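You operate a simulated robot arm through the tools that you are given. There is no shell and no other tool.

You run a simulated robot arm. Do the job below in one go: nothing can be reset, and whatever is moved stays where it is left.

TASK
Take the four star knobs off the flower press, then its notched board.
Fine: knobs on the bench before the letter rack, board on the free bench beside the press.

It is judged by the outcome, as a careful person would: the job done as asked, and still so three seconds after it is handed in. It fails if anything else is knocked over, pushed out of place, dropped, spilled or broken.

THE ROBOT
A 7-joint arm with a two-finger parallel gripper, fixed in place. Base frame: the origin is on the floor under the middle of its stand, x ahead of it, y to its left, z up; the work surface is at about z = 85. Readings come in cm, degrees, newtons and seconds.
It reaches about 147.9 cm from its shoulder. Its first joint turns from -166.0 to 166.0 degrees. Payload 4.4 kg.
The tool frame sits at the grasp point between the pads (the TCP): z along the fingers, y along the line on which they close. The tips reach 2.3 cm beyond it. Largest opening 9.4 cm; finger width 3.8, thickness 1; the body of the gripper, 5.4 by 9.6 cm, starts 3.9 cm behind the TCP.
Orientation is that of the tool frame in the base frame, as [roll, pitch, yaw] about the fixed x, y, z axes, in that order (R = Rz(yaw) Ry(pitch) Rx(roll)). With the fingers straight down and closing along the base's y, the tool's x points along the base's -x, its y along +y and its z along -z.

THE INTERFACE
- The arm moves only by the tool send_rows. Its argument "series" is a list of rows, each an object (a shift or turn left out is 0, a gripper value left out holds the last) with "delta_pos": the shift along the tool's x, y, z in cm, a list of three; "rotation": the turn, a rotation vector about the tool's x, y, z in degrees, a list of three; "claw": the opening, from 0 (shut) to 1 (fully open). In form: [{"delta_pos": [tx, ty, tz], "rotation": [rx, ry, rz], "claw": claw}, ...]. A call has 1 to 20 rows; each row shifts and turns the commanded pose from where the row before left it, along the tool's axes as they then stand. Rows are played at 5 a second. More than 5 cm and 8.6 degrees between two rows, or a gripper value outside its range, and nothing of the call is played. A pose out of reach is approached as far as the arm can. The call stops where the force on the tool passes 60 N (or 10 N more than at its start, if that is more) or the arm is blocked; 0.2 s more then pass. Each finger travels about 7.2 cm/s and halts on what it meets, pressing with about 28 N; the grip force reading is that of the motor and also rises with nothing between the fingers. The clock runs only during rows and for 0.2 s after the last one: add rows that do not move to give the fingers time. It gives the time, the measured TCP pose, the force on the tool (base axes), the opening and the grip force at its end, in the units of the frame above (readings bear some noise), with the torque about the TCP (base axes, N m) and any sound that the robot's microphone picked up.
- Cameras (640 x 400 px; columns grow to the right, rows downward): "scene" is fixed at [23.72, 49.19, 146.46]; the picture's right is [-0.31, -0.95, 0.00], its down [-0.49, 0.16, -0.86] and it looks along [0.81, -0.26, -0.52] (base axes); focal length 322 px, centre (320, 200). "wrist" rides on the gripper at [8.6, 1.6, -7.4] in the tool frame; the picture's right is [-0.18, 0.98, 0.00], its down [-0.58, -0.11, -0.81] and it looks along [-0.79, -0.15, 0.59] (tool axes); focal length 243 px, centre (320, 200). There is no depth. A picture from a camera that has moved, and an enlarged one, comes with that camera's place and axes in the base frame and with its lens. The place of the scene camera against the robot may be out by one fixed shift of up to 2.5 cm in any direction.
- get_image(camera): a new picture of that camera. No time passes.
- inspect(camera, box): a new picture of the part [left, top, right, bottom] of that camera's present view, enlarged. No time passes.
- job_done(): hands the job in; it is judged then, once.

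Places have to be worked out from the pictures, the camera data and where the tool is seen. Open the gripper and draw the arm clear of the work before you hand the job in, unless the task says otherwise.

The tools are called after ">>>" as a command line: name --argument value ..., lists and objects as JSON in quotes. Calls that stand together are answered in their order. send_rows: Moves the arm, as the interface text tells. Its arguments: {"type":"object","properties":{"series":{"type":"array"}},"required":["series"]} The other tools are called the same way: get_image (camera) takes a picture; inspect (camera, box) takes an enlarged picture of a part of a camera's view; job_done () hands the job in.

At the start:

```text
time_s: 0.0
ee_pos: [79.9, 10.99, 112.12]
ee_rot: [-180.0, 0.0, 179.9]
contact_force: [-0.6, -0.7, 0.1]
torque: [-0.02, 0.02, 0.02]
finger_gap: 9.41
grasp_force: 0.0
```

scene: 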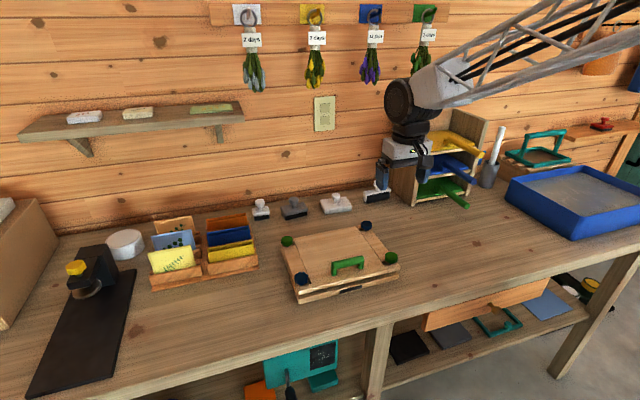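
wrist: 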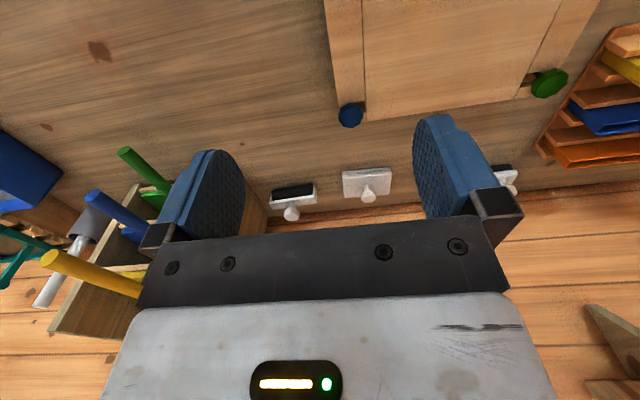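

I'll start by looking closer at the flower press and its surroundings in both cameras.

>>> inspect --camera "scene" --box '[260, 200, 420, 310]'

>>> inspect --camera "scene" --box '[130, 180, 290, 300]'

>>> inspect --camera "wrist" --box '[300, 0, 640, 210]'

```text
3.64 times, centred on (340, 255) of scene
camera zoom: at [23.72, 49.19, 146.46], right [-0.31, -0.95, 0.0], down [-0.49, 0.16, -0.86], along [0.81, -0.26, -0.52], focal length 1169 px, centre (247, 0)
```

zoom: 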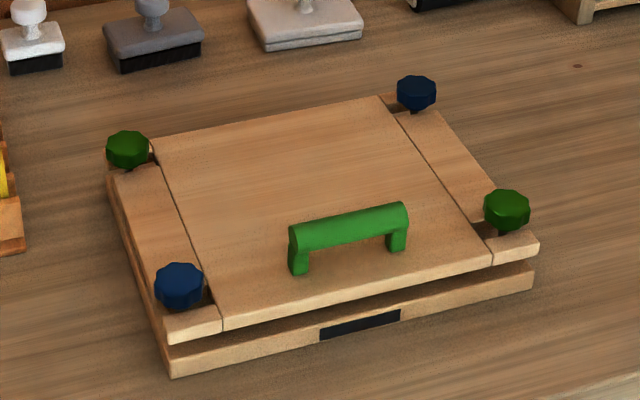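

```text
3.33 times, centred on (210, 240) of scene
camera zoom: at [23.72, 49.19, 146.46], right [-0.31, -0.95, 0.0], down [-0.49, 0.16, -0.86], along [0.81, -0.26, -0.52], focal length 1072 px, centre (687, 67)
```

zoom: 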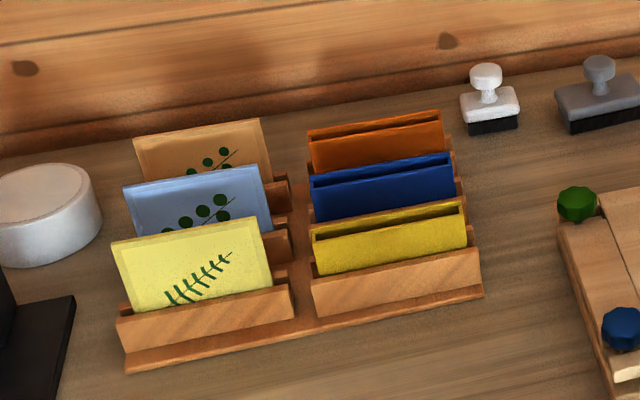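

```text
1.88 times, centred on (470, 105) of wrist
camera zoom: at [71.4, 12.55, 119.6], right [0.18, 0.98, 0.0], down [0.58, -0.11, 0.81], along [0.79, -0.15, -0.59], focal length 457 px, centre (38, 379)
```

zoom: 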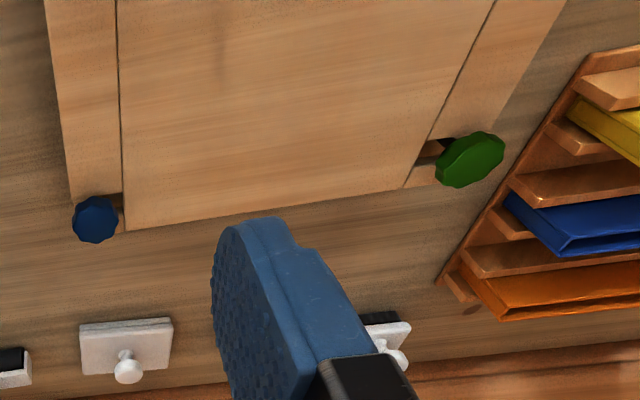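

The press lies roughly at x 76–95, y 10–38, with knobs near its four corners. I'll pull the arm back and up to look at it through the wrist camera and fix the positions independently of the scene camera's shift.

>>> send_rows --series '[{"delta_pos": [3.5, 2.2, -1]}, {"delta_pos": [3.5, 2.2, -1]}, {"delta_pos": [3.5, 2.2, -1]}, {"delta_pos": [3.5, 2.2, -1]}, {"delta_pos": [3.5, 2.2, -1]}, {"delta_pos": [3.5, 2.2, -1]}, {"delta_pos": [0, 0, 0]}]'

>>> get_image --camera "wrist"

>>> get_image --camera "scene"

```text
time_s: 1.6
ee_pos: [58.93, 23.93, 118.08]
ee_rot: [179.9, 0.0, 179.9]
contact_force: [0.3, 0.1, 0.0]
torque: [0.0, -0.01, -0.02]
finger_gap: 9.41
grasp_force: 0.2
```

```text
taken
camera wrist: at [50.34, 25.5, 125.61], right [0.18, 0.98, 0.0], down [0.58, -0.11, 0.81], along [0.79, -0.15, -0.59], focal length 243 px, centre (320, 200)
```

wrist: 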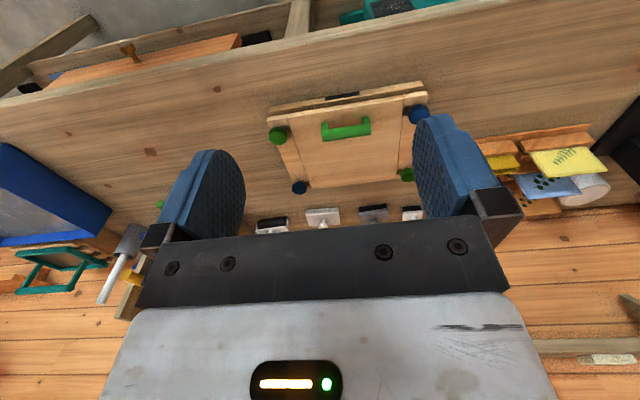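

```text
taken
```

scene: 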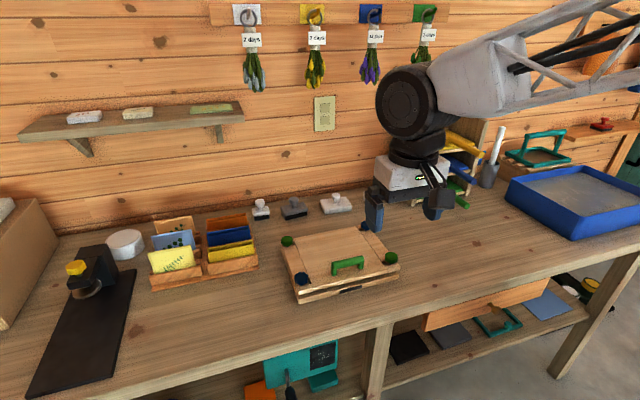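

The whole press is in the wrist view now; I'll enlarge it to measure the knobs.

>>> inspect --camera "wrist" --box '[250, 70, 442, 202]'

>>> inspect --camera "wrist" --box '[460, 90, 640, 230]'

>>> inspect --camera "scene" --box '[265, 215, 345, 310]'

>>> inspect --camera "scene" --box '[335, 210, 415, 300]'

```text
3.03 times, centred on (346, 136) of wrist
camera zoom: at [50.34, 25.5, 125.61], right [0.18, 0.98, 0.0], down [0.58, -0.11, 0.81], along [0.79, -0.15, -0.59], focal length 735 px, centre (241, 394)
```

zoom: 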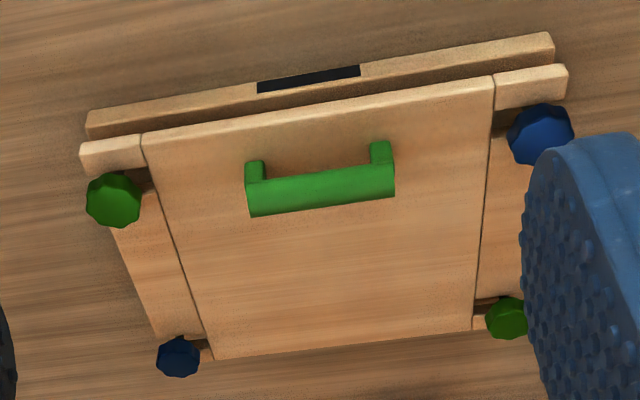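

```text
2.86 times, centred on (550, 160) of wrist
camera zoom: at [50.34, 25.5, 125.61], right [0.18, 0.98, 0.0], down [0.58, -0.11, 0.81], along [0.79, -0.15, -0.59], focal length 693 px, centre (-337, 314)
```

zoom: 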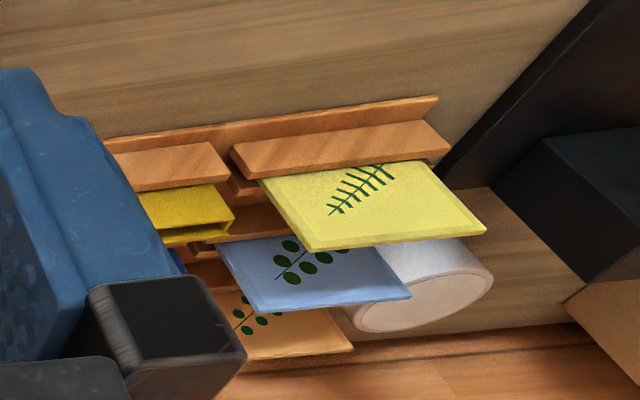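

```text
4.21 times, centred on (305, 262) of scene
camera zoom: at [23.72, 49.19, 146.46], right [-0.31, -0.95, 0.0], down [-0.49, 0.16, -0.86], along [0.81, -0.26, -0.52], focal length 1354 px, centre (383, -63)
```

zoom: 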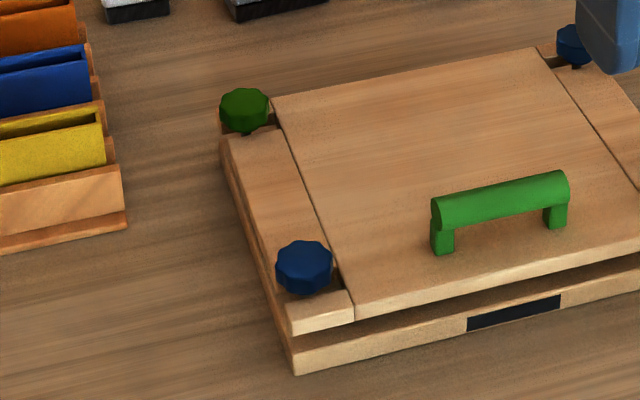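

```text
4.44 times, centred on (375, 255) of scene
camera zoom: at [23.72, 49.19, 146.46], right [-0.31, -0.95, 0.0], down [-0.49, 0.16, -0.86], along [0.81, -0.26, -0.52], focal length 1429 px, centre (76, -44)
```

zoom: 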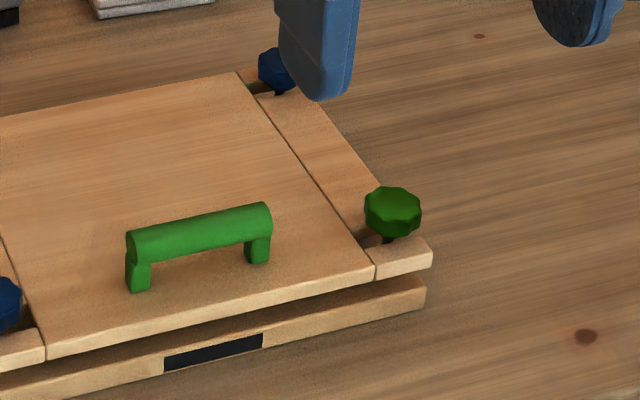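

Triangulating from the two wrist views, I get the knobs at about x 76.75/91.7 and y 13.0/37.0, centred at z≈90.7 and 3.2 cm wide, with the board top at z≈89.2. The handle is near x 77, y 25, and the rack front is at x≈89.5, y 46–73. I'll move above the near-right green knob and check from close up.

>>> send_rows --series '[{"delta_pos": [-2.97, -1.82, 3.0]}, {"delta_pos": [-2.97, -1.82, 3.0]}, {"delta_pos": [-2.97, -1.82, 3.0]}, {"delta_pos": [-2.97, -1.82, 3.0]}, {"delta_pos": [-2.97, -1.82, 3.0]}, {"delta_pos": [-2.97, -1.82, 3.0]}, {"delta_pos": [0, 0, 0]}]'

>>> get_image --camera "wrist"

>>> inspect --camera "scene" --box '[335, 190, 435, 300]'

```text
time_s: 3.2
ee_pos: [76.99, 13.28, 99.91]
ee_rot: [-180.0, 0.0, 180.0]
contact_force: [-0.1, 0.5, 0.2]
torque: [0.0, 0.01, -0.04]
finger_gap: 9.41
grasp_force: 0.0
```

```text
taken
camera wrist: at [68.45, 14.94, 107.37], right [0.18, 0.98, 0.0], down [0.58, -0.11, 0.81], along [0.79, -0.15, -0.59], focal length 243 px, centre (320, 200)
```

wrist: 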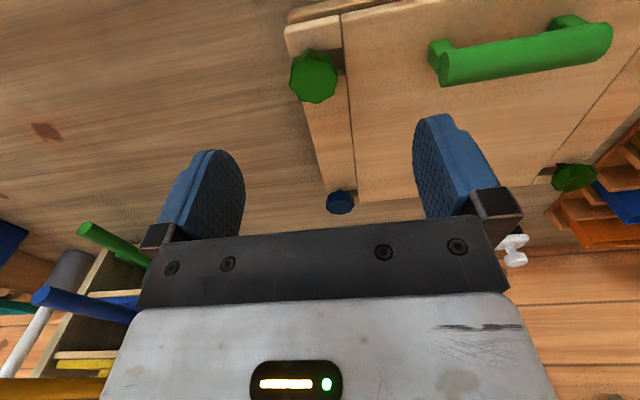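

```text
3.64 times, centred on (385, 245) of scene
camera zoom: at [23.72, 49.19, 146.46], right [-0.31, -0.95, 0.0], down [-0.49, 0.16, -0.86], along [0.81, -0.26, -0.52], focal length 1169 px, centre (84, 36)
```

zoom: 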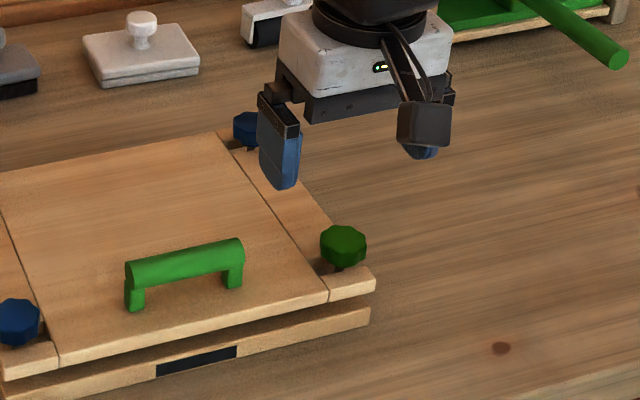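

Close view of the green knob and the handle: I'll enlarge to refine heights.

>>> inspect --camera "wrist" --box '[260, 0, 400, 120]'

>>> inspect --camera "wrist" --box '[410, 0, 630, 130]'

>>> inspect --camera "wrist" --box '[300, 140, 400, 230]'

```text
3.33 times, centred on (330, 60) of wrist
camera zoom: at [68.45, 14.94, 107.37], right [0.18, 0.98, 0.0], down [0.58, -0.11, 0.81], along [0.79, -0.15, -0.59], focal length 809 px, centre (287, 667)
```

zoom: 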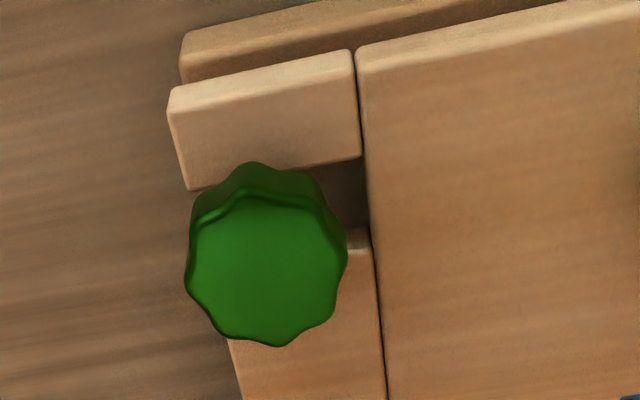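

```text
2.91 times, centred on (520, 65) of wrist
camera zoom: at [68.45, 14.94, 107.37], right [0.18, 0.98, 0.0], down [0.58, -0.11, 0.81], along [0.79, -0.15, -0.59], focal length 706 px, centre (-262, 593)
```

zoom: 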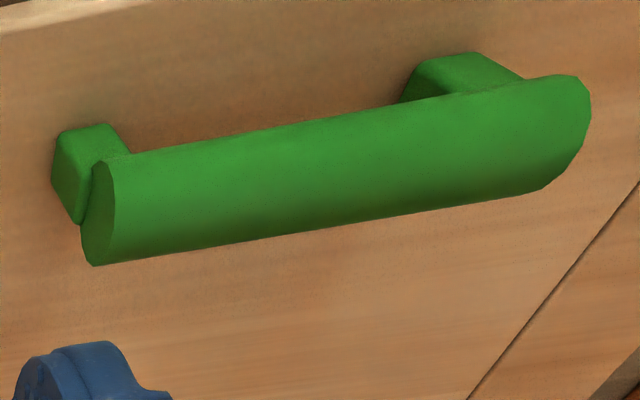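

```text
4.44 times, centred on (350, 185) of wrist
camera zoom: at [68.45, 14.94, 107.37], right [0.18, 0.98, 0.0], down [0.58, -0.11, 0.81], along [0.79, -0.15, -0.59], focal length 1078 px, centre (187, 267)
```

zoom: 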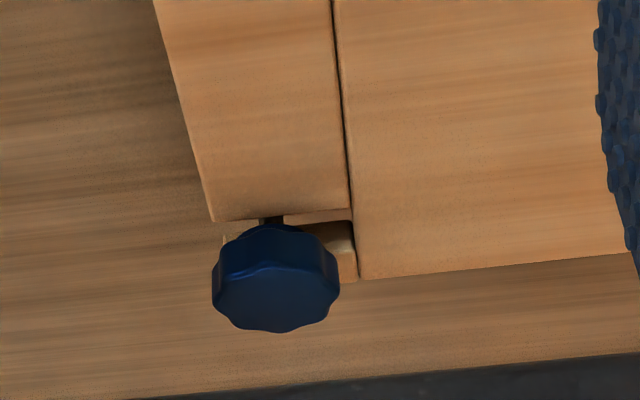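

Knob is at about (76.65, 13.0), z 90.4–91.5. I'll narrow the fingers a bit and descend to just above it to check alignment.

>>> send_rows --series '[{"delta_pos": [0.15, -0.25, 2.0], "claw": 0.65}, {"delta_pos": [0.1, 0, 2.0]}, {"delta_pos": [0, 0, 2.0]}, {"delta_pos": [0, 0, 0.8]}, {"delta_pos": [0, 0, 0]}, {"delta_pos": [0, 0, 0]}]'

>>> get_image --camera "wrist"

>>> inspect --camera "scene" --box '[340, 200, 430, 290]'

```text
time_s: 4.6
ee_pos: [76.53, 13.02, 93.35]
ee_rot: [-180.0, 0.0, -180.0]
contact_force: [0.1, 0.0, 0.0]
torque: [-0.01, -0.05, -0.01]
finger_gap: 6.1
grasp_force: 0.0
```

```text
taken
camera wrist: at [68.02, 14.57, 100.75], right [0.18, 0.98, 0.0], down [0.58, -0.11, 0.81], along [0.79, -0.15, -0.59], focal length 243 px, centre (320, 200)
```

wrist: 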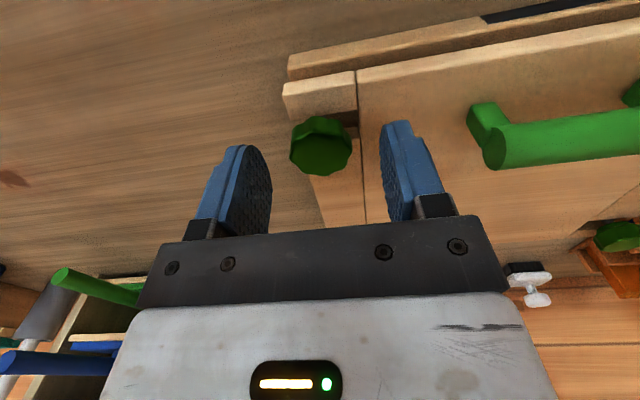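

```text
4.44 times, centred on (385, 245) of scene
camera zoom: at [23.72, 49.19, 146.46], right [-0.31, -0.95, 0.0], down [-0.49, 0.16, -0.86], along [0.81, -0.26, -0.52], focal length 1429 px, centre (31, 0)
```

zoom: 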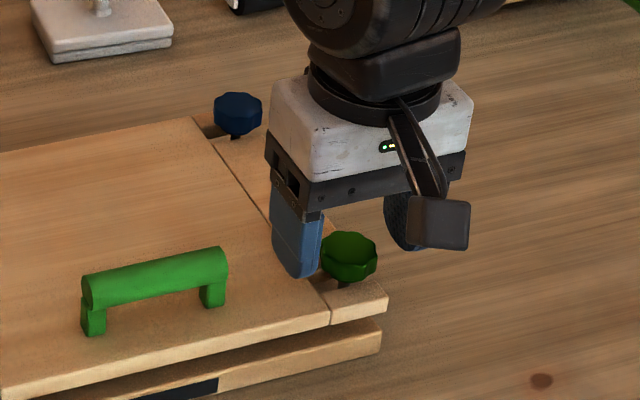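

The knob sits between the fingers. I'll zoom in to check the fore-aft centring before gripping.

>>> inspect --camera "wrist" --box '[260, 60, 400, 200]'

>>> inspect --camera "scene" --box '[370, 230, 430, 280]'

```text
2.86 times, centred on (330, 130) of wrist
camera zoom: at [68.02, 14.57, 100.75], right [0.18, 0.98, 0.0], down [0.58, -0.11, 0.81], along [0.79, -0.15, -0.59], focal length 693 px, centre (291, 400)
```

zoom: 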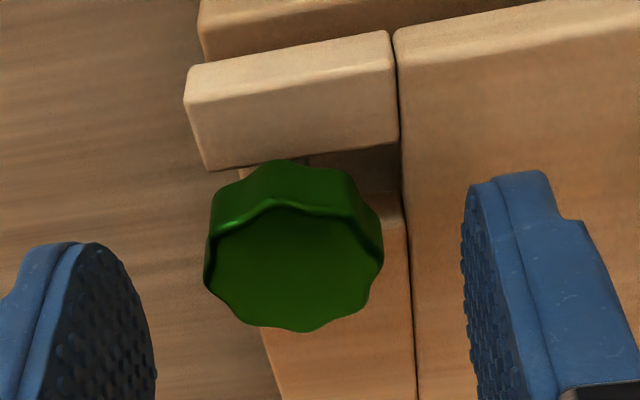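

```text
8.00 times, centred on (400, 255) of scene
camera zoom: at [23.72, 49.19, 146.46], right [-0.31, -0.95, 0.0], down [-0.49, 0.16, -0.86], along [0.81, -0.26, -0.52], focal length 2572 px, centre (-320, -240)
```

zoom: 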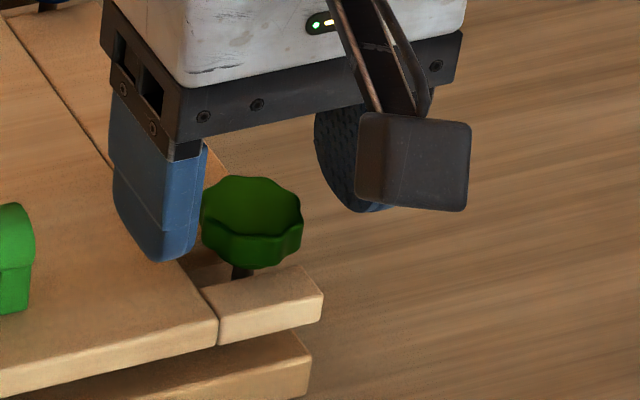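

Knob top is at z≈91.5, centre (76.5, 13.0), aligned with the TCP. I'll lower 1.2 cm and close on it.

>>> send_rows --series '[{"delta_pos": [0, 0, 0.6]}, {"delta_pos": [0, 0, 0.6]}, {"delta_pos": [0, 0, 0]}, {"claw": 0.3}, {"claw": 0.2}, {"claw": 0.2}, {"claw": 0.2}]'

>>> get_image --camera "wrist"

>>> inspect --camera "scene" --box '[360, 220, 430, 280]'

```text
time_s: 6.2
ee_pos: [76.57, 12.98, 92.14]
ee_rot: [180.0, -0.1, -180.0]
contact_force: [0.3, 4.4, 1.9]
torque: [0.12, 0.02, -0.01]
finger_gap: 3.05
grasp_force: 28.3
```

```text
taken
camera wrist: at [68.05, 14.58, 99.55], right [0.18, 0.98, 0.0], down [0.58, -0.11, 0.81], along [0.79, -0.15, -0.59], focal length 243 px, centre (320, 200)
```

wrist: 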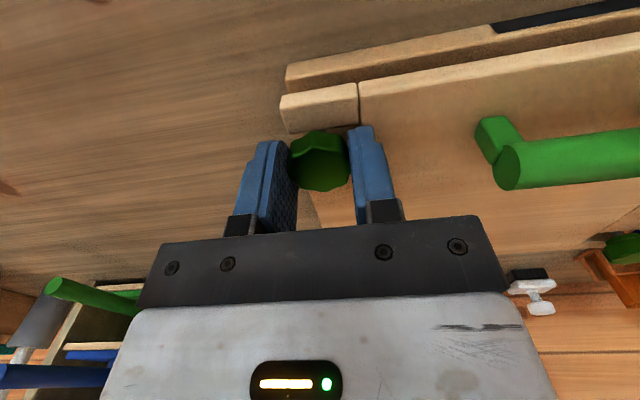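

```text
6.67 times, centred on (395, 250) of scene
camera zoom: at [23.72, 49.19, 146.46], right [-0.31, -0.95, 0.0], down [-0.49, 0.16, -0.86], along [0.81, -0.26, -0.52], focal length 2143 px, centre (-180, -133)
```

zoom: 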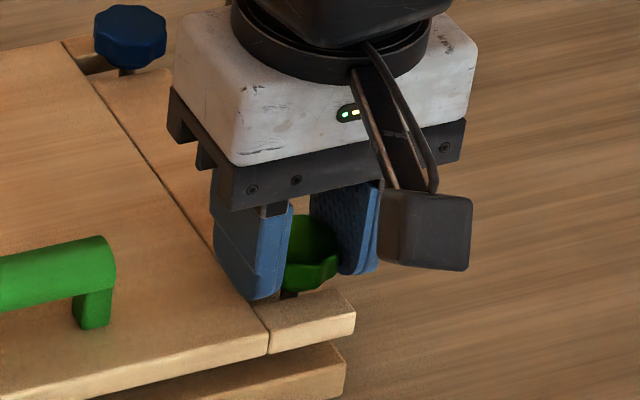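

Grip holds at 3.05 cm, 28 N. Now a cautious test turn counter-clockwise (seen from above), 30°, watching torque and vertical force.

>>> send_rows --series '[{"rotation": [0, 0, -6]}, {"rotation": [0, 0, -6]}, {"rotation": [0, 0, -6]}, {"rotation": [0, 0, -6]}, {"rotation": [0, 0, -6]}, {"delta_pos": [0, 0, 0]}]'

>>> get_image --camera "wrist"

>>> inspect --camera "scene" --box '[360, 220, 430, 280]'

```text
time_s: 7.6
ee_pos: [76.56, 12.86, 92.1]
ee_rot: [179.9, 0.0, -149.8]
contact_force: [-18.3, 29.4, 8.3]
torque: [0.7, 0.44, -0.02]
finger_gap: 3.08
grasp_force: 27.9
```

```text
taken
camera wrist: at [68.41, 10.04, 99.56], right [-0.33, 0.94, 0.0], down [0.56, 0.2, 0.81], along [0.76, 0.27, -0.59], focal length 243 px, centre (320, 200)
```

wrist: 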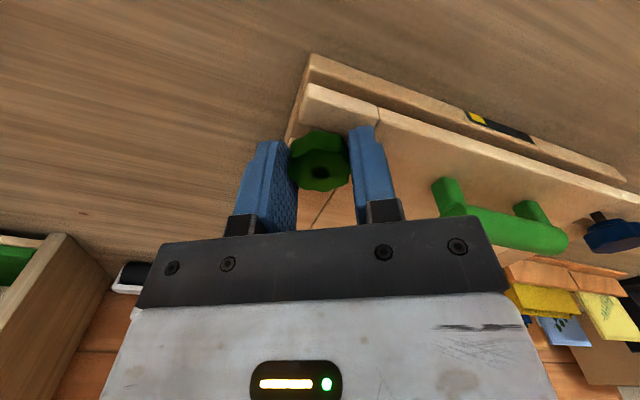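

```text
6.67 times, centred on (395, 250) of scene
camera zoom: at [23.72, 49.19, 146.46], right [-0.31, -0.95, 0.0], down [-0.49, 0.16, -0.86], along [0.81, -0.26, -0.52], focal length 2143 px, centre (-180, -133)
```

zoom: 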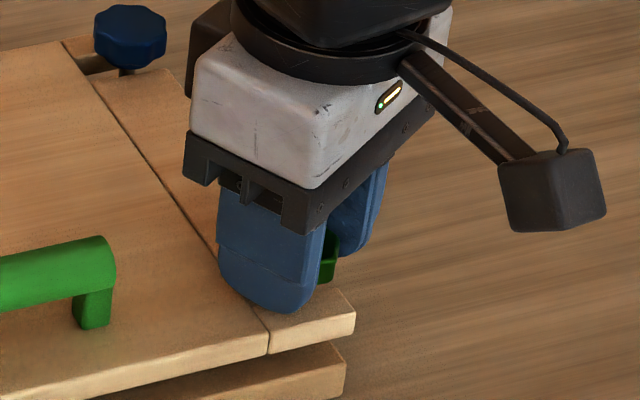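

There is a sideways load of ~34 N along the closing axis, so something shifted off-centre, and a dark spot now shows in the knob's top. I'll look closer before doing anything else.

>>> inspect --camera "wrist" --box '[250, 90, 390, 230]'

>>> inspect --camera "scene" --box '[260, 200, 420, 310]'

```text
2.86 times, centred on (320, 160) of wrist
camera zoom: at [68.41, 10.04, 99.56], right [-0.33, 0.94, 0.0], down [0.56, 0.2, 0.81], along [0.76, 0.27, -0.59], focal length 693 px, centre (320, 314)
```

zoom: 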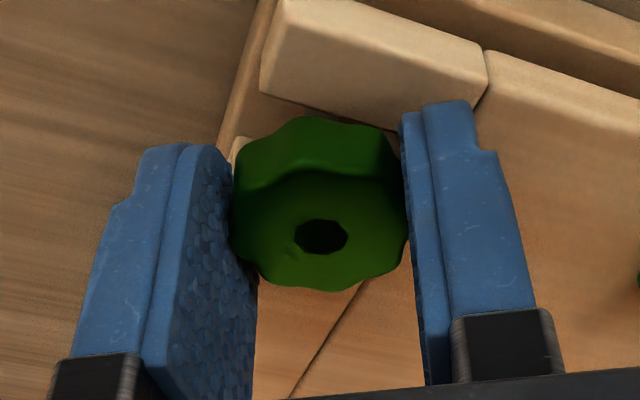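

```text
3.64 times, centred on (340, 255) of scene
camera zoom: at [23.72, 49.19, 146.46], right [-0.31, -0.95, 0.0], down [-0.49, 0.16, -0.86], along [0.81, -0.26, -0.52], focal length 1169 px, centre (247, 0)
```

zoom: 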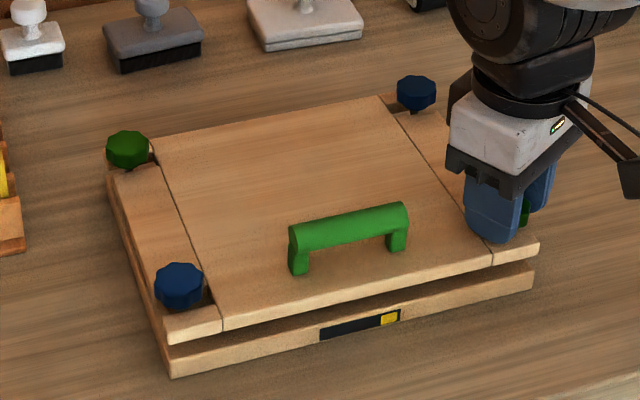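

The black plate on the press front now shows a yellow segment, so it seems to be an indicator. Let me enlarge it.

>>> inspect --camera "scene" --box '[335, 270, 375, 300]'

>>> inspect --camera "wrist" --box '[450, 90, 570, 160]'

>>> inspect --camera "wrist" --box '[295, 110, 355, 170]'

```text
13.33 times, centred on (355, 285) of scene
camera zoom: at [23.72, 49.19, 146.46], right [-0.31, -0.95, 0.0], down [-0.49, 0.16, -0.86], along [0.81, -0.26, -0.52], focal length 4286 px, centre (-147, -933)
```

zoom: 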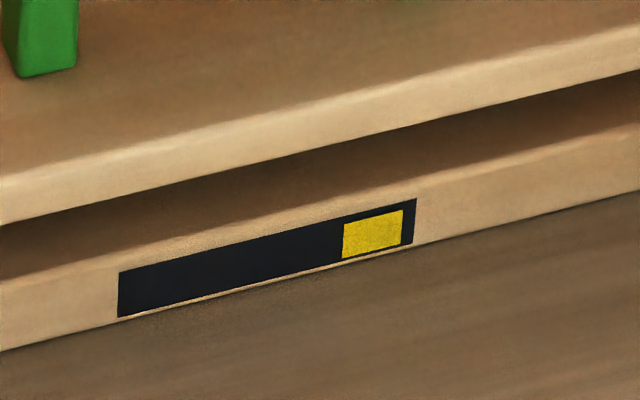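

```text
5.33 times, centred on (510, 125) of wrist
camera zoom: at [68.41, 10.04, 99.56], right [-0.33, 0.94, 0.0], down [0.56, 0.2, 0.81], along [0.76, 0.27, -0.59], focal length 1294 px, centre (-693, 600)
```

zoom: 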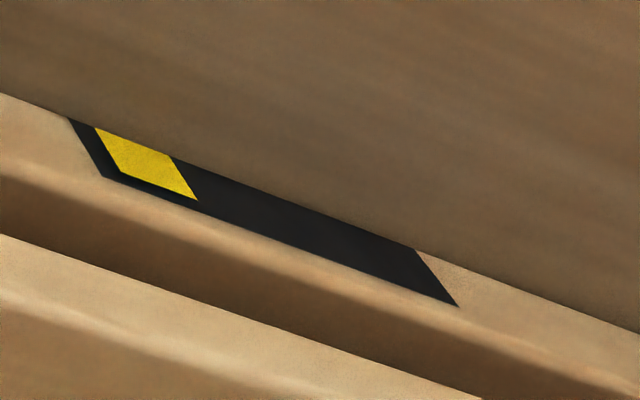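

```text
6.67 times, centred on (325, 140) of wrist
camera zoom: at [68.41, 10.04, 99.56], right [-0.33, 0.94, 0.0], down [0.56, 0.2, 0.81], along [0.76, 0.27, -0.59], focal length 1618 px, centre (287, 600)
```

zoom: 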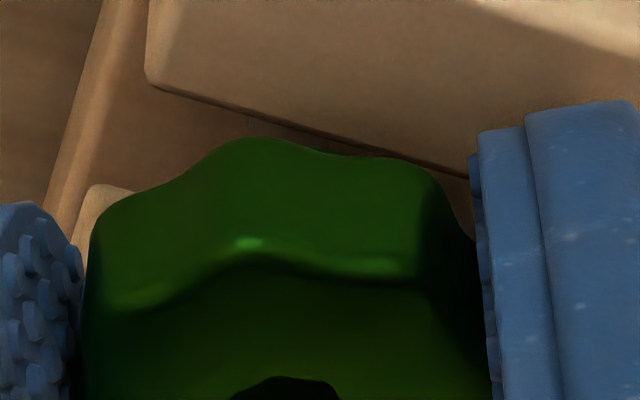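

The indicator has one lit yellow cell in what looks like four slots. I'll open the fingers, rise a few cm, and check what happened to the knob itself.

>>> send_rows --series '[{"claw": 0.6}, {"claw": 0.6}, {"delta_pos": [0, 0, -1.5]}, {"delta_pos": [0, 0, -2.5]}, {"delta_pos": [0, 0, 0]}]'

>>> get_image --camera "wrist"

>>> inspect --camera "scene" --box '[335, 210, 415, 300]'

```text
time_s: 8.8
ee_pos: [76.55, 12.76, 96.03]
ee_rot: [-180.0, 0.1, -150.0]
contact_force: [0.1, -0.2, 0.0]
torque: [-0.03, 0.02, -0.02]
finger_gap: 5.63
grasp_force: 0.0
```

```text
taken
camera wrist: at [68.46, 9.91, 103.44], right [-0.33, 0.94, 0.0], down [0.56, 0.2, 0.81], along [0.76, 0.27, -0.59], focal length 243 px, centre (320, 200)
```

wrist: 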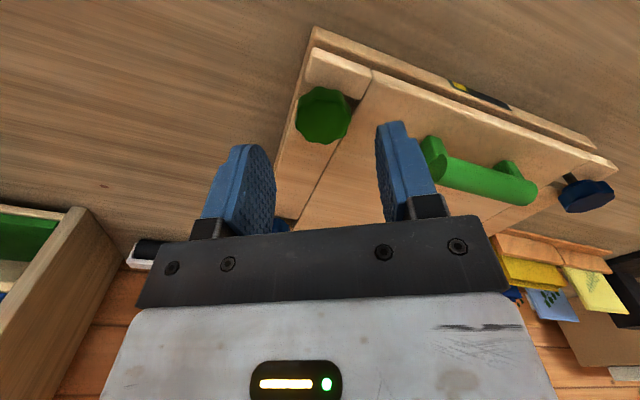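

```text
4.44 times, centred on (375, 255) of scene
camera zoom: at [23.72, 49.19, 146.46], right [-0.31, -0.95, 0.0], down [-0.49, 0.16, -0.86], along [0.81, -0.26, -0.52], focal length 1429 px, centre (76, -44)
```

zoom: 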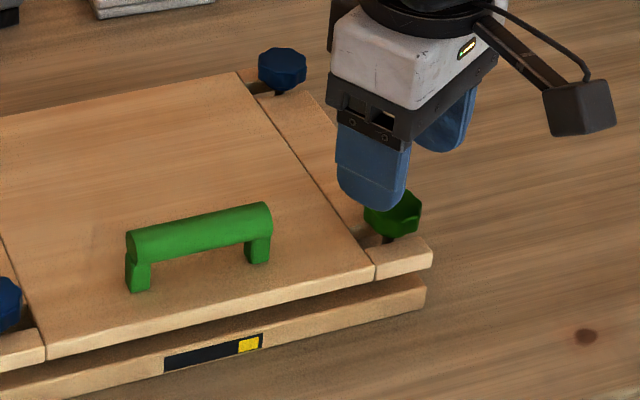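

>>> inspect --camera "wrist" --box '[270, 60, 390, 170]'

>>> inspect --camera "scene" --box '[370, 230, 430, 280]'

```text
3.64 times, centred on (330, 115) of wrist
camera zoom: at [68.46, 9.91, 103.44], right [-0.33, 0.94, 0.0], down [0.56, 0.2, 0.81], along [0.76, 0.27, -0.59], focal length 882 px, centre (284, 509)
```

zoom: 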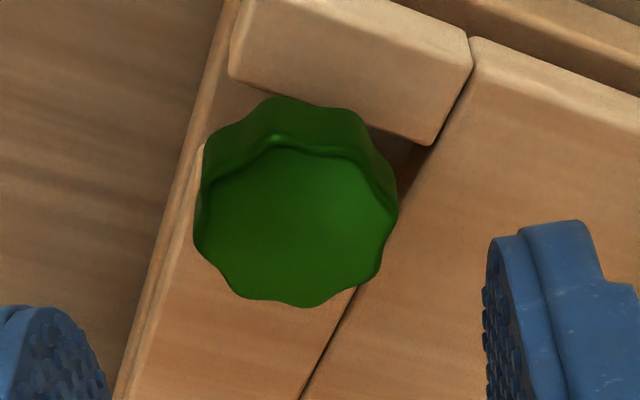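

```text
8.00 times, centred on (400, 255) of scene
camera zoom: at [23.72, 49.19, 146.46], right [-0.31, -0.95, 0.0], down [-0.49, 0.16, -0.86], along [0.81, -0.26, -0.52], focal length 2572 px, centre (-320, -240)
```

zoom: 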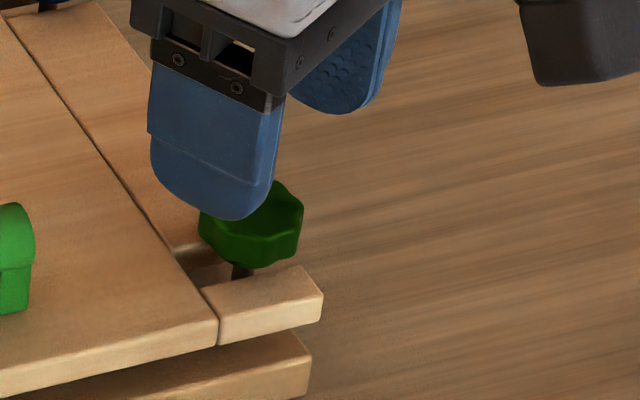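

The knob kept its turn (lobes look unchanged in the wrist frame after 30°), and my TCP was slightly off the stud axis. I re-centre by ~0.15 cm, regrip at the present yaw, and check the side load.

>>> send_rows --series '[{"delta_pos": [0.1, 0.13, 1.0]}, {"delta_pos": [0, 0, 2.0]}, {"delta_pos": [0, 0, 1.0]}, {"delta_pos": [0, 0, 0]}, {"claw": 0.3}, {"claw": 0.2}, {"claw": 0.2}, {"claw": 0.2}]'

>>> inspect --camera "wrist" --box '[250, 90, 390, 230]'

```text
time_s: 10.6
ee_pos: [76.34, 12.83, 91.96]
ee_rot: [-180.0, 0.0, -150.0]
contact_force: [-2.6, 4.6, 0.1]
torque: [0.11, 0.08, -0.02]
finger_gap: 3.09
grasp_force: 27.9
```

```text
2.86 times, centred on (320, 160) of wrist
camera zoom: at [68.24, 9.99, 99.5], right [-0.33, 0.94, 0.0], down [0.56, 0.2, 0.81], along [0.76, 0.27, -0.59], focal length 693 px, centre (320, 314)
```

zoom: 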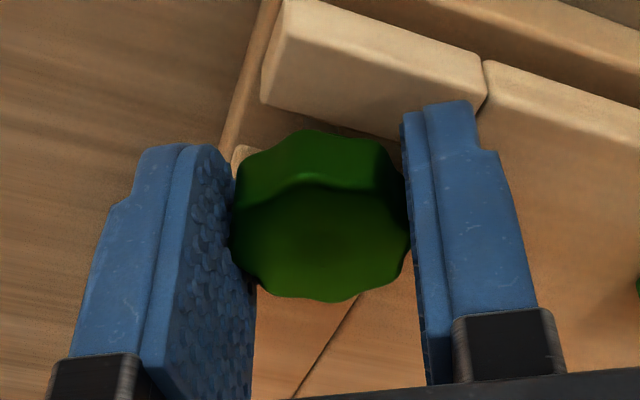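

Side load is now small (~5 N). I'll turn another 30° CCW and compare forces and the knob's look.

>>> send_rows --series '[{"rotation": [0, 0, -7.5]}, {"rotation": [0, 0, -7.5]}, {"rotation": [0, 0, -7.5]}, {"rotation": [0, 0, -7.5]}, {"delta_pos": [0, 0, 0]}]'

>>> inspect --camera "wrist" --box '[250, 90, 390, 230]'

>>> inspect --camera "scene" --box '[330, 210, 430, 300]'

```text
time_s: 11.8
ee_pos: [76.47, 12.89, 92.14]
ee_rot: [-179.9, 0.0, -120.0]
contact_force: [45.2, -28.2, -5.4]
torque: [-0.38, -0.35, -0.07]
finger_gap: 3.08
grasp_force: 28.1
```

```text
2.86 times, centred on (320, 160) of wrist
camera zoom: at [70.82, 6.23, 99.61], right [-0.76, 0.65, 0.0], down [0.38, 0.45, 0.81], along [0.53, 0.61, -0.59], focal length 693 px, centre (320, 314)
```

zoom: 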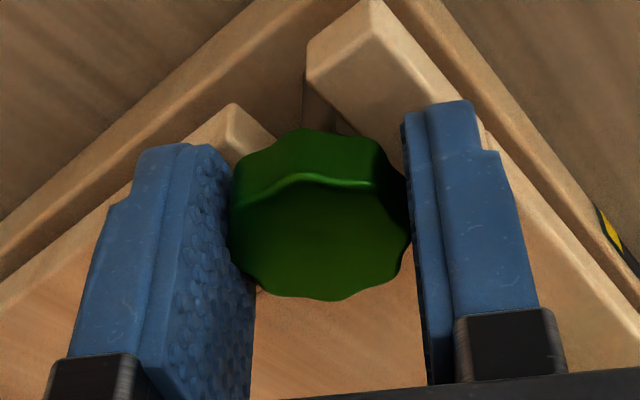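

```text
4.44 times, centred on (380, 255) of scene
camera zoom: at [23.72, 49.19, 146.46], right [-0.31, -0.95, 0.0], down [-0.49, 0.16, -0.86], along [0.81, -0.26, -0.52], focal length 1429 px, centre (53, -44)
```

zoom: 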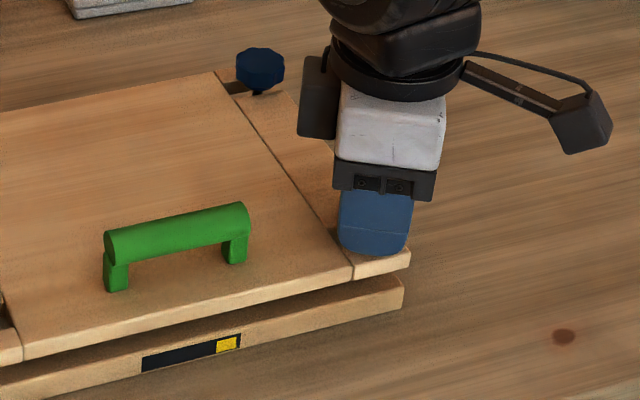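

A side load of ~53 N built up again: the tool is rotating about an axis a millimetre or two off the stud, with friction locking the pads. I'll send a still row to see how the load behaves before regripping.

>>> send_rows --series '[{"delta_pos": [0, 0, 0]}]'

```text
time_s: 12.2
ee_pos: [76.34, 12.89, 92.15]
ee_rot: [-180.0, 0.0, -120.0]
contact_force: [31.2, -16.0, -0.9]
torque: [-0.11, -0.41, -0.02]
finger_gap: 3.45
grasp_force: 17.5
```

>>> send_rows --series '[{"delta_pos": [0, 0, 0]}, {"delta_pos": [0, 0, 0]}]'

>>> inspect --camera "wrist" --box '[250, 90, 390, 230]'

```text
time_s: 12.8
ee_pos: [76.32, 12.92, 92.1]
ee_rot: [-180.0, -0.1, -119.9]
contact_force: [28.6, -16.4, -0.2]
torque: [-0.14, -0.35, 0.01]
finger_gap: 3.37
grasp_force: 16.8
```

```text
2.86 times, centred on (320, 160) of wrist
camera zoom: at [70.72, 6.28, 99.57], right [-0.76, 0.65, 0.0], down [0.38, 0.45, 0.81], along [0.53, 0.61, -0.59], focal length 693 px, centre (320, 314)
```

zoom: 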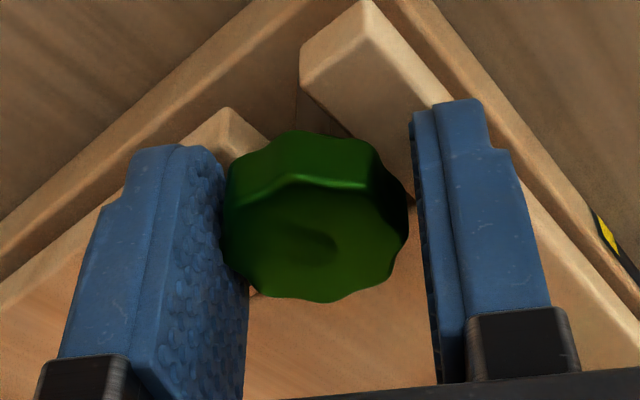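

One finger was back-driven by the side load. I'll open the fingers so the tool relaxes, then re-centre on the stud axis using readings and the picture.

>>> send_rows --series '[{"claw": 0.5}, {"claw": 0.5}, {"claw": 0.5}]'

>>> inspect --camera "wrist" --box '[250, 90, 390, 230]'

>>> inspect --camera "scene" --box '[330, 210, 430, 300]'

```text
time_s: 13.6
ee_pos: [76.26, 12.98, 92.09]
ee_rot: [180.0, -0.1, -120.0]
contact_force: [-1.0, 0.5, -0.8]
torque: [0.0, 0.01, -0.02]
finger_gap: 4.75
grasp_force: 0.1
```

```text
2.86 times, centred on (320, 160) of wrist
camera zoom: at [70.69, 6.3, 99.56], right [-0.76, 0.65, 0.0], down [0.38, 0.45, 0.81], along [0.52, 0.61, -0.59], focal length 693 px, centre (320, 314)
```

zoom: 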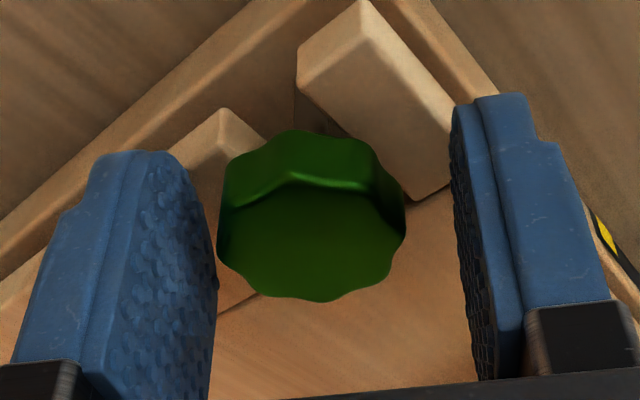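

```text
4.44 times, centred on (380, 255) of scene
camera zoom: at [23.72, 49.19, 146.46], right [-0.31, -0.95, 0.0], down [-0.49, 0.16, -0.86], along [0.81, -0.26, -0.52], focal length 1429 px, centre (53, -44)
```

zoom: 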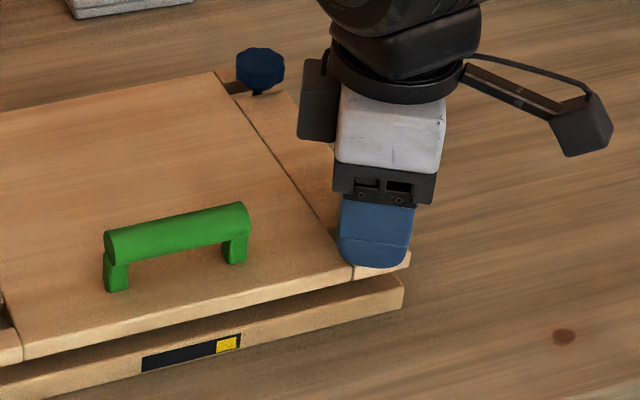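

The side loads don't match a simple offset, so I'll rise clear and test in free air whether the commanded pose drifts between calls or during rotation.

>>> send_rows --series '[{"delta_pos": [0, 0, -2]}, {"delta_pos": [0, 0, -2]}, {"delta_pos": [0, 0, 0]}]'

>>> inspect --camera "wrist" --box '[250, 30, 410, 170]'

>>> send_rows --series '[{"delta_pos": [0, 0, 0]}]'

>>> inspect --camera "wrist" --box '[250, 30, 410, 170]'

>>> send_rows --series '[{"delta_pos": [0, 0, 0]}]'

>>> inspect --camera "wrist" --box '[250, 30, 410, 170]'

```text
time_s: 14.4
ee_pos: [76.38, 12.84, 96.07]
ee_rot: [-180.0, 0.0, -120.0]
contact_force: [0.1, -0.3, 0.4]
torque: [0.0, 0.02, 0.05]
finger_gap: 4.69
grasp_force: 0.0
```

```text
2.86 times, centred on (330, 100) of wrist
camera zoom: at [70.76, 6.14, 103.52], right [-0.76, 0.65, 0.0], down [0.38, 0.45, 0.81], along [0.52, 0.61, -0.59], focal length 693 px, centre (291, 486)
```

zoom: 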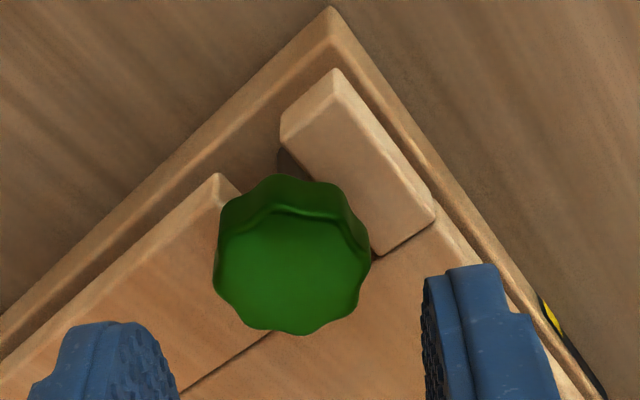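

```text
time_s: 14.8
ee_pos: [76.3, 12.78, 96.03]
ee_rot: [179.9, 0.0, -120.0]
contact_force: [0.6, 0.0, 0.0]
torque: [-0.05, 0.02, 0.01]
finger_gap: 4.72
grasp_force: 0.0
```

```text
2.86 times, centred on (330, 100) of wrist
camera zoom: at [70.76, 6.14, 103.52], right [-0.76, 0.65, 0.0], down [0.38, 0.45, 0.81], along [0.53, 0.61, -0.59], focal length 693 px, centre (291, 486)
```

zoom: 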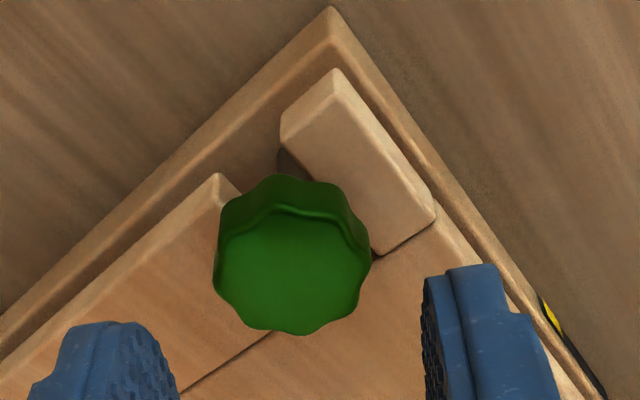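

```text
time_s: 15.2
ee_pos: [76.35, 12.88, 96.11]
ee_rot: [180.0, 0.0, -120.0]
contact_force: [0.2, 0.3, -0.1]
torque: [-0.01, -0.04, 0.01]
finger_gap: 4.71
grasp_force: 0.1
```

```text
2.86 times, centred on (330, 100) of wrist
camera zoom: at [70.77, 6.14, 103.51], right [-0.76, 0.65, 0.0], down [0.38, 0.45, 0.81], along [0.53, 0.61, -0.59], focal length 693 px, centre (291, 486)
```

zoom: 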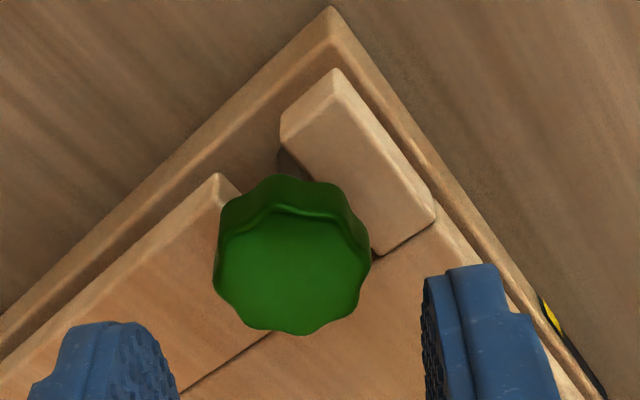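

The camera pose reads noise-free, and it shows the arm has small friction-like position errors (~0.15 cm). Best estimate of the knob axis is (76.65, 13.01), top z≈91.35. I'll lower with a correction and check true alignment before gripping.

>>> send_rows --series '[{"delta_pos": [-0.3, -0.05, 0]}, {"delta_pos": [0, 0, 2.0]}, {"delta_pos": [0, 0, 2.0]}, {"delta_pos": [0, 0, 0]}]'

>>> inspect --camera "wrist" --box '[250, 90, 390, 230]'

```text
time_s: 16.2
ee_pos: [76.52, 13.38, 92.13]
ee_rot: [-180.0, 0.0, -119.9]
contact_force: [-0.7, 0.6, 0.2]
torque: [-0.01, 0.01, 0.0]
finger_gap: 4.71
grasp_force: 0.1
```

```text
2.86 times, centred on (320, 160) of wrist
camera zoom: at [70.92, 6.66, 99.67], right [-0.76, 0.65, 0.0], down [0.38, 0.45, 0.81], along [0.52, 0.61, -0.59], focal length 693 px, centre (320, 314)
```

zoom: 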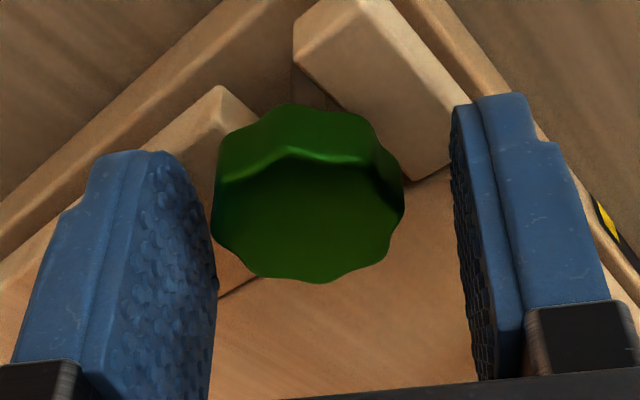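

True TCP is now about 0.16 cm off in tool x and −0.19 in tool y; I correct and verify again.

>>> send_rows --series '[{"delta_pos": [0.16, -0.19, 0]}, {"delta_pos": [0, 0, 0]}]'

>>> inspect --camera "wrist" --box '[250, 90, 390, 230]'

```text
time_s: 16.8
ee_pos: [76.64, 13.07, 92.22]
ee_rot: [180.0, 0.0, -120.1]
contact_force: [-0.3, 0.1, 0.4]
torque: [0.03, -0.02, 0.0]
finger_gap: 4.69
grasp_force: 0.0
```

```text
2.86 times, centred on (320, 160) of wrist
camera zoom: at [71.0, 6.4, 99.7], right [-0.76, 0.65, 0.0], down [0.38, 0.45, 0.81], along [0.53, 0.61, -0.59], focal length 693 px, centre (320, 314)
```

zoom: 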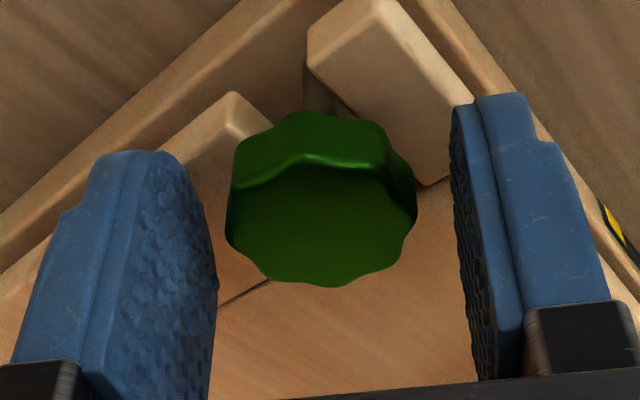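

TCP is now on the knob axis (76.66, 13.00). I'll grip and make a tiny 0.1 cm lift test to see whether the knob is already free after 60°.

>>> send_rows --series '[{"claw": 0.3}, {"claw": 0.2}, {"claw": 0.2}, {"delta_pos": [0, 0, -0.1]}, {"delta_pos": [0, 0, 0]}]'

>>> inspect --camera "wrist" --box '[250, 90, 390, 230]'

```text
time_s: 18.0
ee_pos: [76.47, 13.13, 92.23]
ee_rot: [179.9, 0.0, -120.0]
contact_force: [-9.6, -0.6, -1.8]
torque: [-0.02, 0.21, -0.01]
finger_gap: 3.04
grasp_force: 28.3
```

```text
2.86 times, centred on (320, 160) of wrist
camera zoom: at [71.0, 6.41, 99.78], right [-0.76, 0.65, 0.0], down [0.39, 0.45, 0.81], along [0.52, 0.61, -0.59], focal length 693 px, centre (320, 314)
```

zoom: 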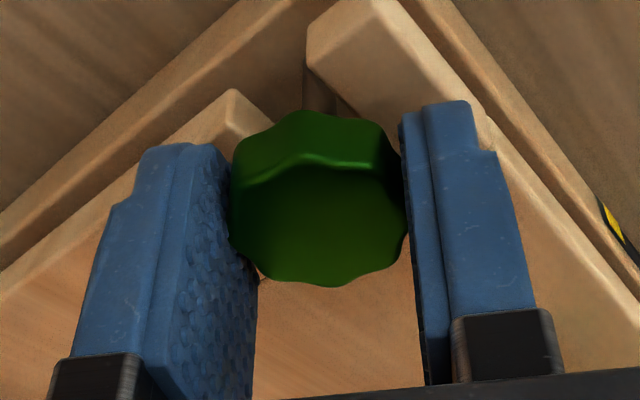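

The knob followed 0.1 cm up with only ~2 N. I'll lift another 0.3 cm in small steps, watching force.

>>> send_rows --series '[{"delta_pos": [0, 0, -0.1]}, {"delta_pos": [0, 0, -0.1]}, {"delta_pos": [0, 0, 0]}]'

>>> inspect --camera "wrist" --box '[250, 90, 390, 230]'

>>> inspect --camera "scene" --box '[330, 210, 430, 300]'

```text
time_s: 18.8
ee_pos: [76.6, 13.08, 92.41]
ee_rot: [-180.0, 0.0, -120.1]
contact_force: [-3.3, 11.7, -9.9]
torque: [0.33, 0.08, -0.01]
finger_gap: 3.01
grasp_force: 28.3
```

```text
2.86 times, centred on (320, 160) of wrist
camera zoom: at [70.97, 6.35, 99.95], right [-0.76, 0.65, 0.0], down [0.38, 0.45, 0.81], along [0.52, 0.61, -0.59], focal length 693 px, centre (320, 314)
```

zoom: 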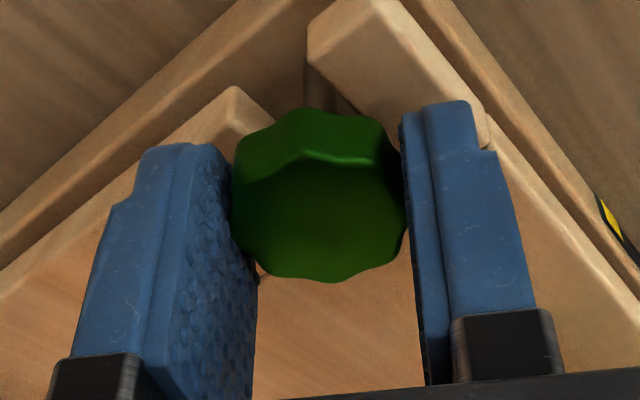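

```text
4.44 times, centred on (380, 255) of scene
camera zoom: at [23.72, 49.19, 146.46], right [-0.31, -0.95, 0.0], down [-0.49, 0.16, -0.86], along [0.81, -0.26, -0.52], focal length 1429 px, centre (53, -44)
```

zoom: 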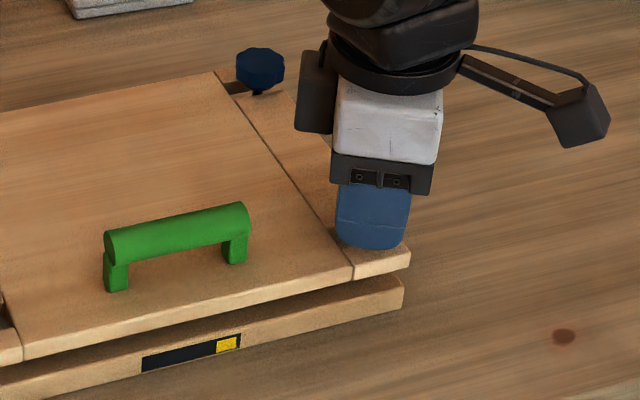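

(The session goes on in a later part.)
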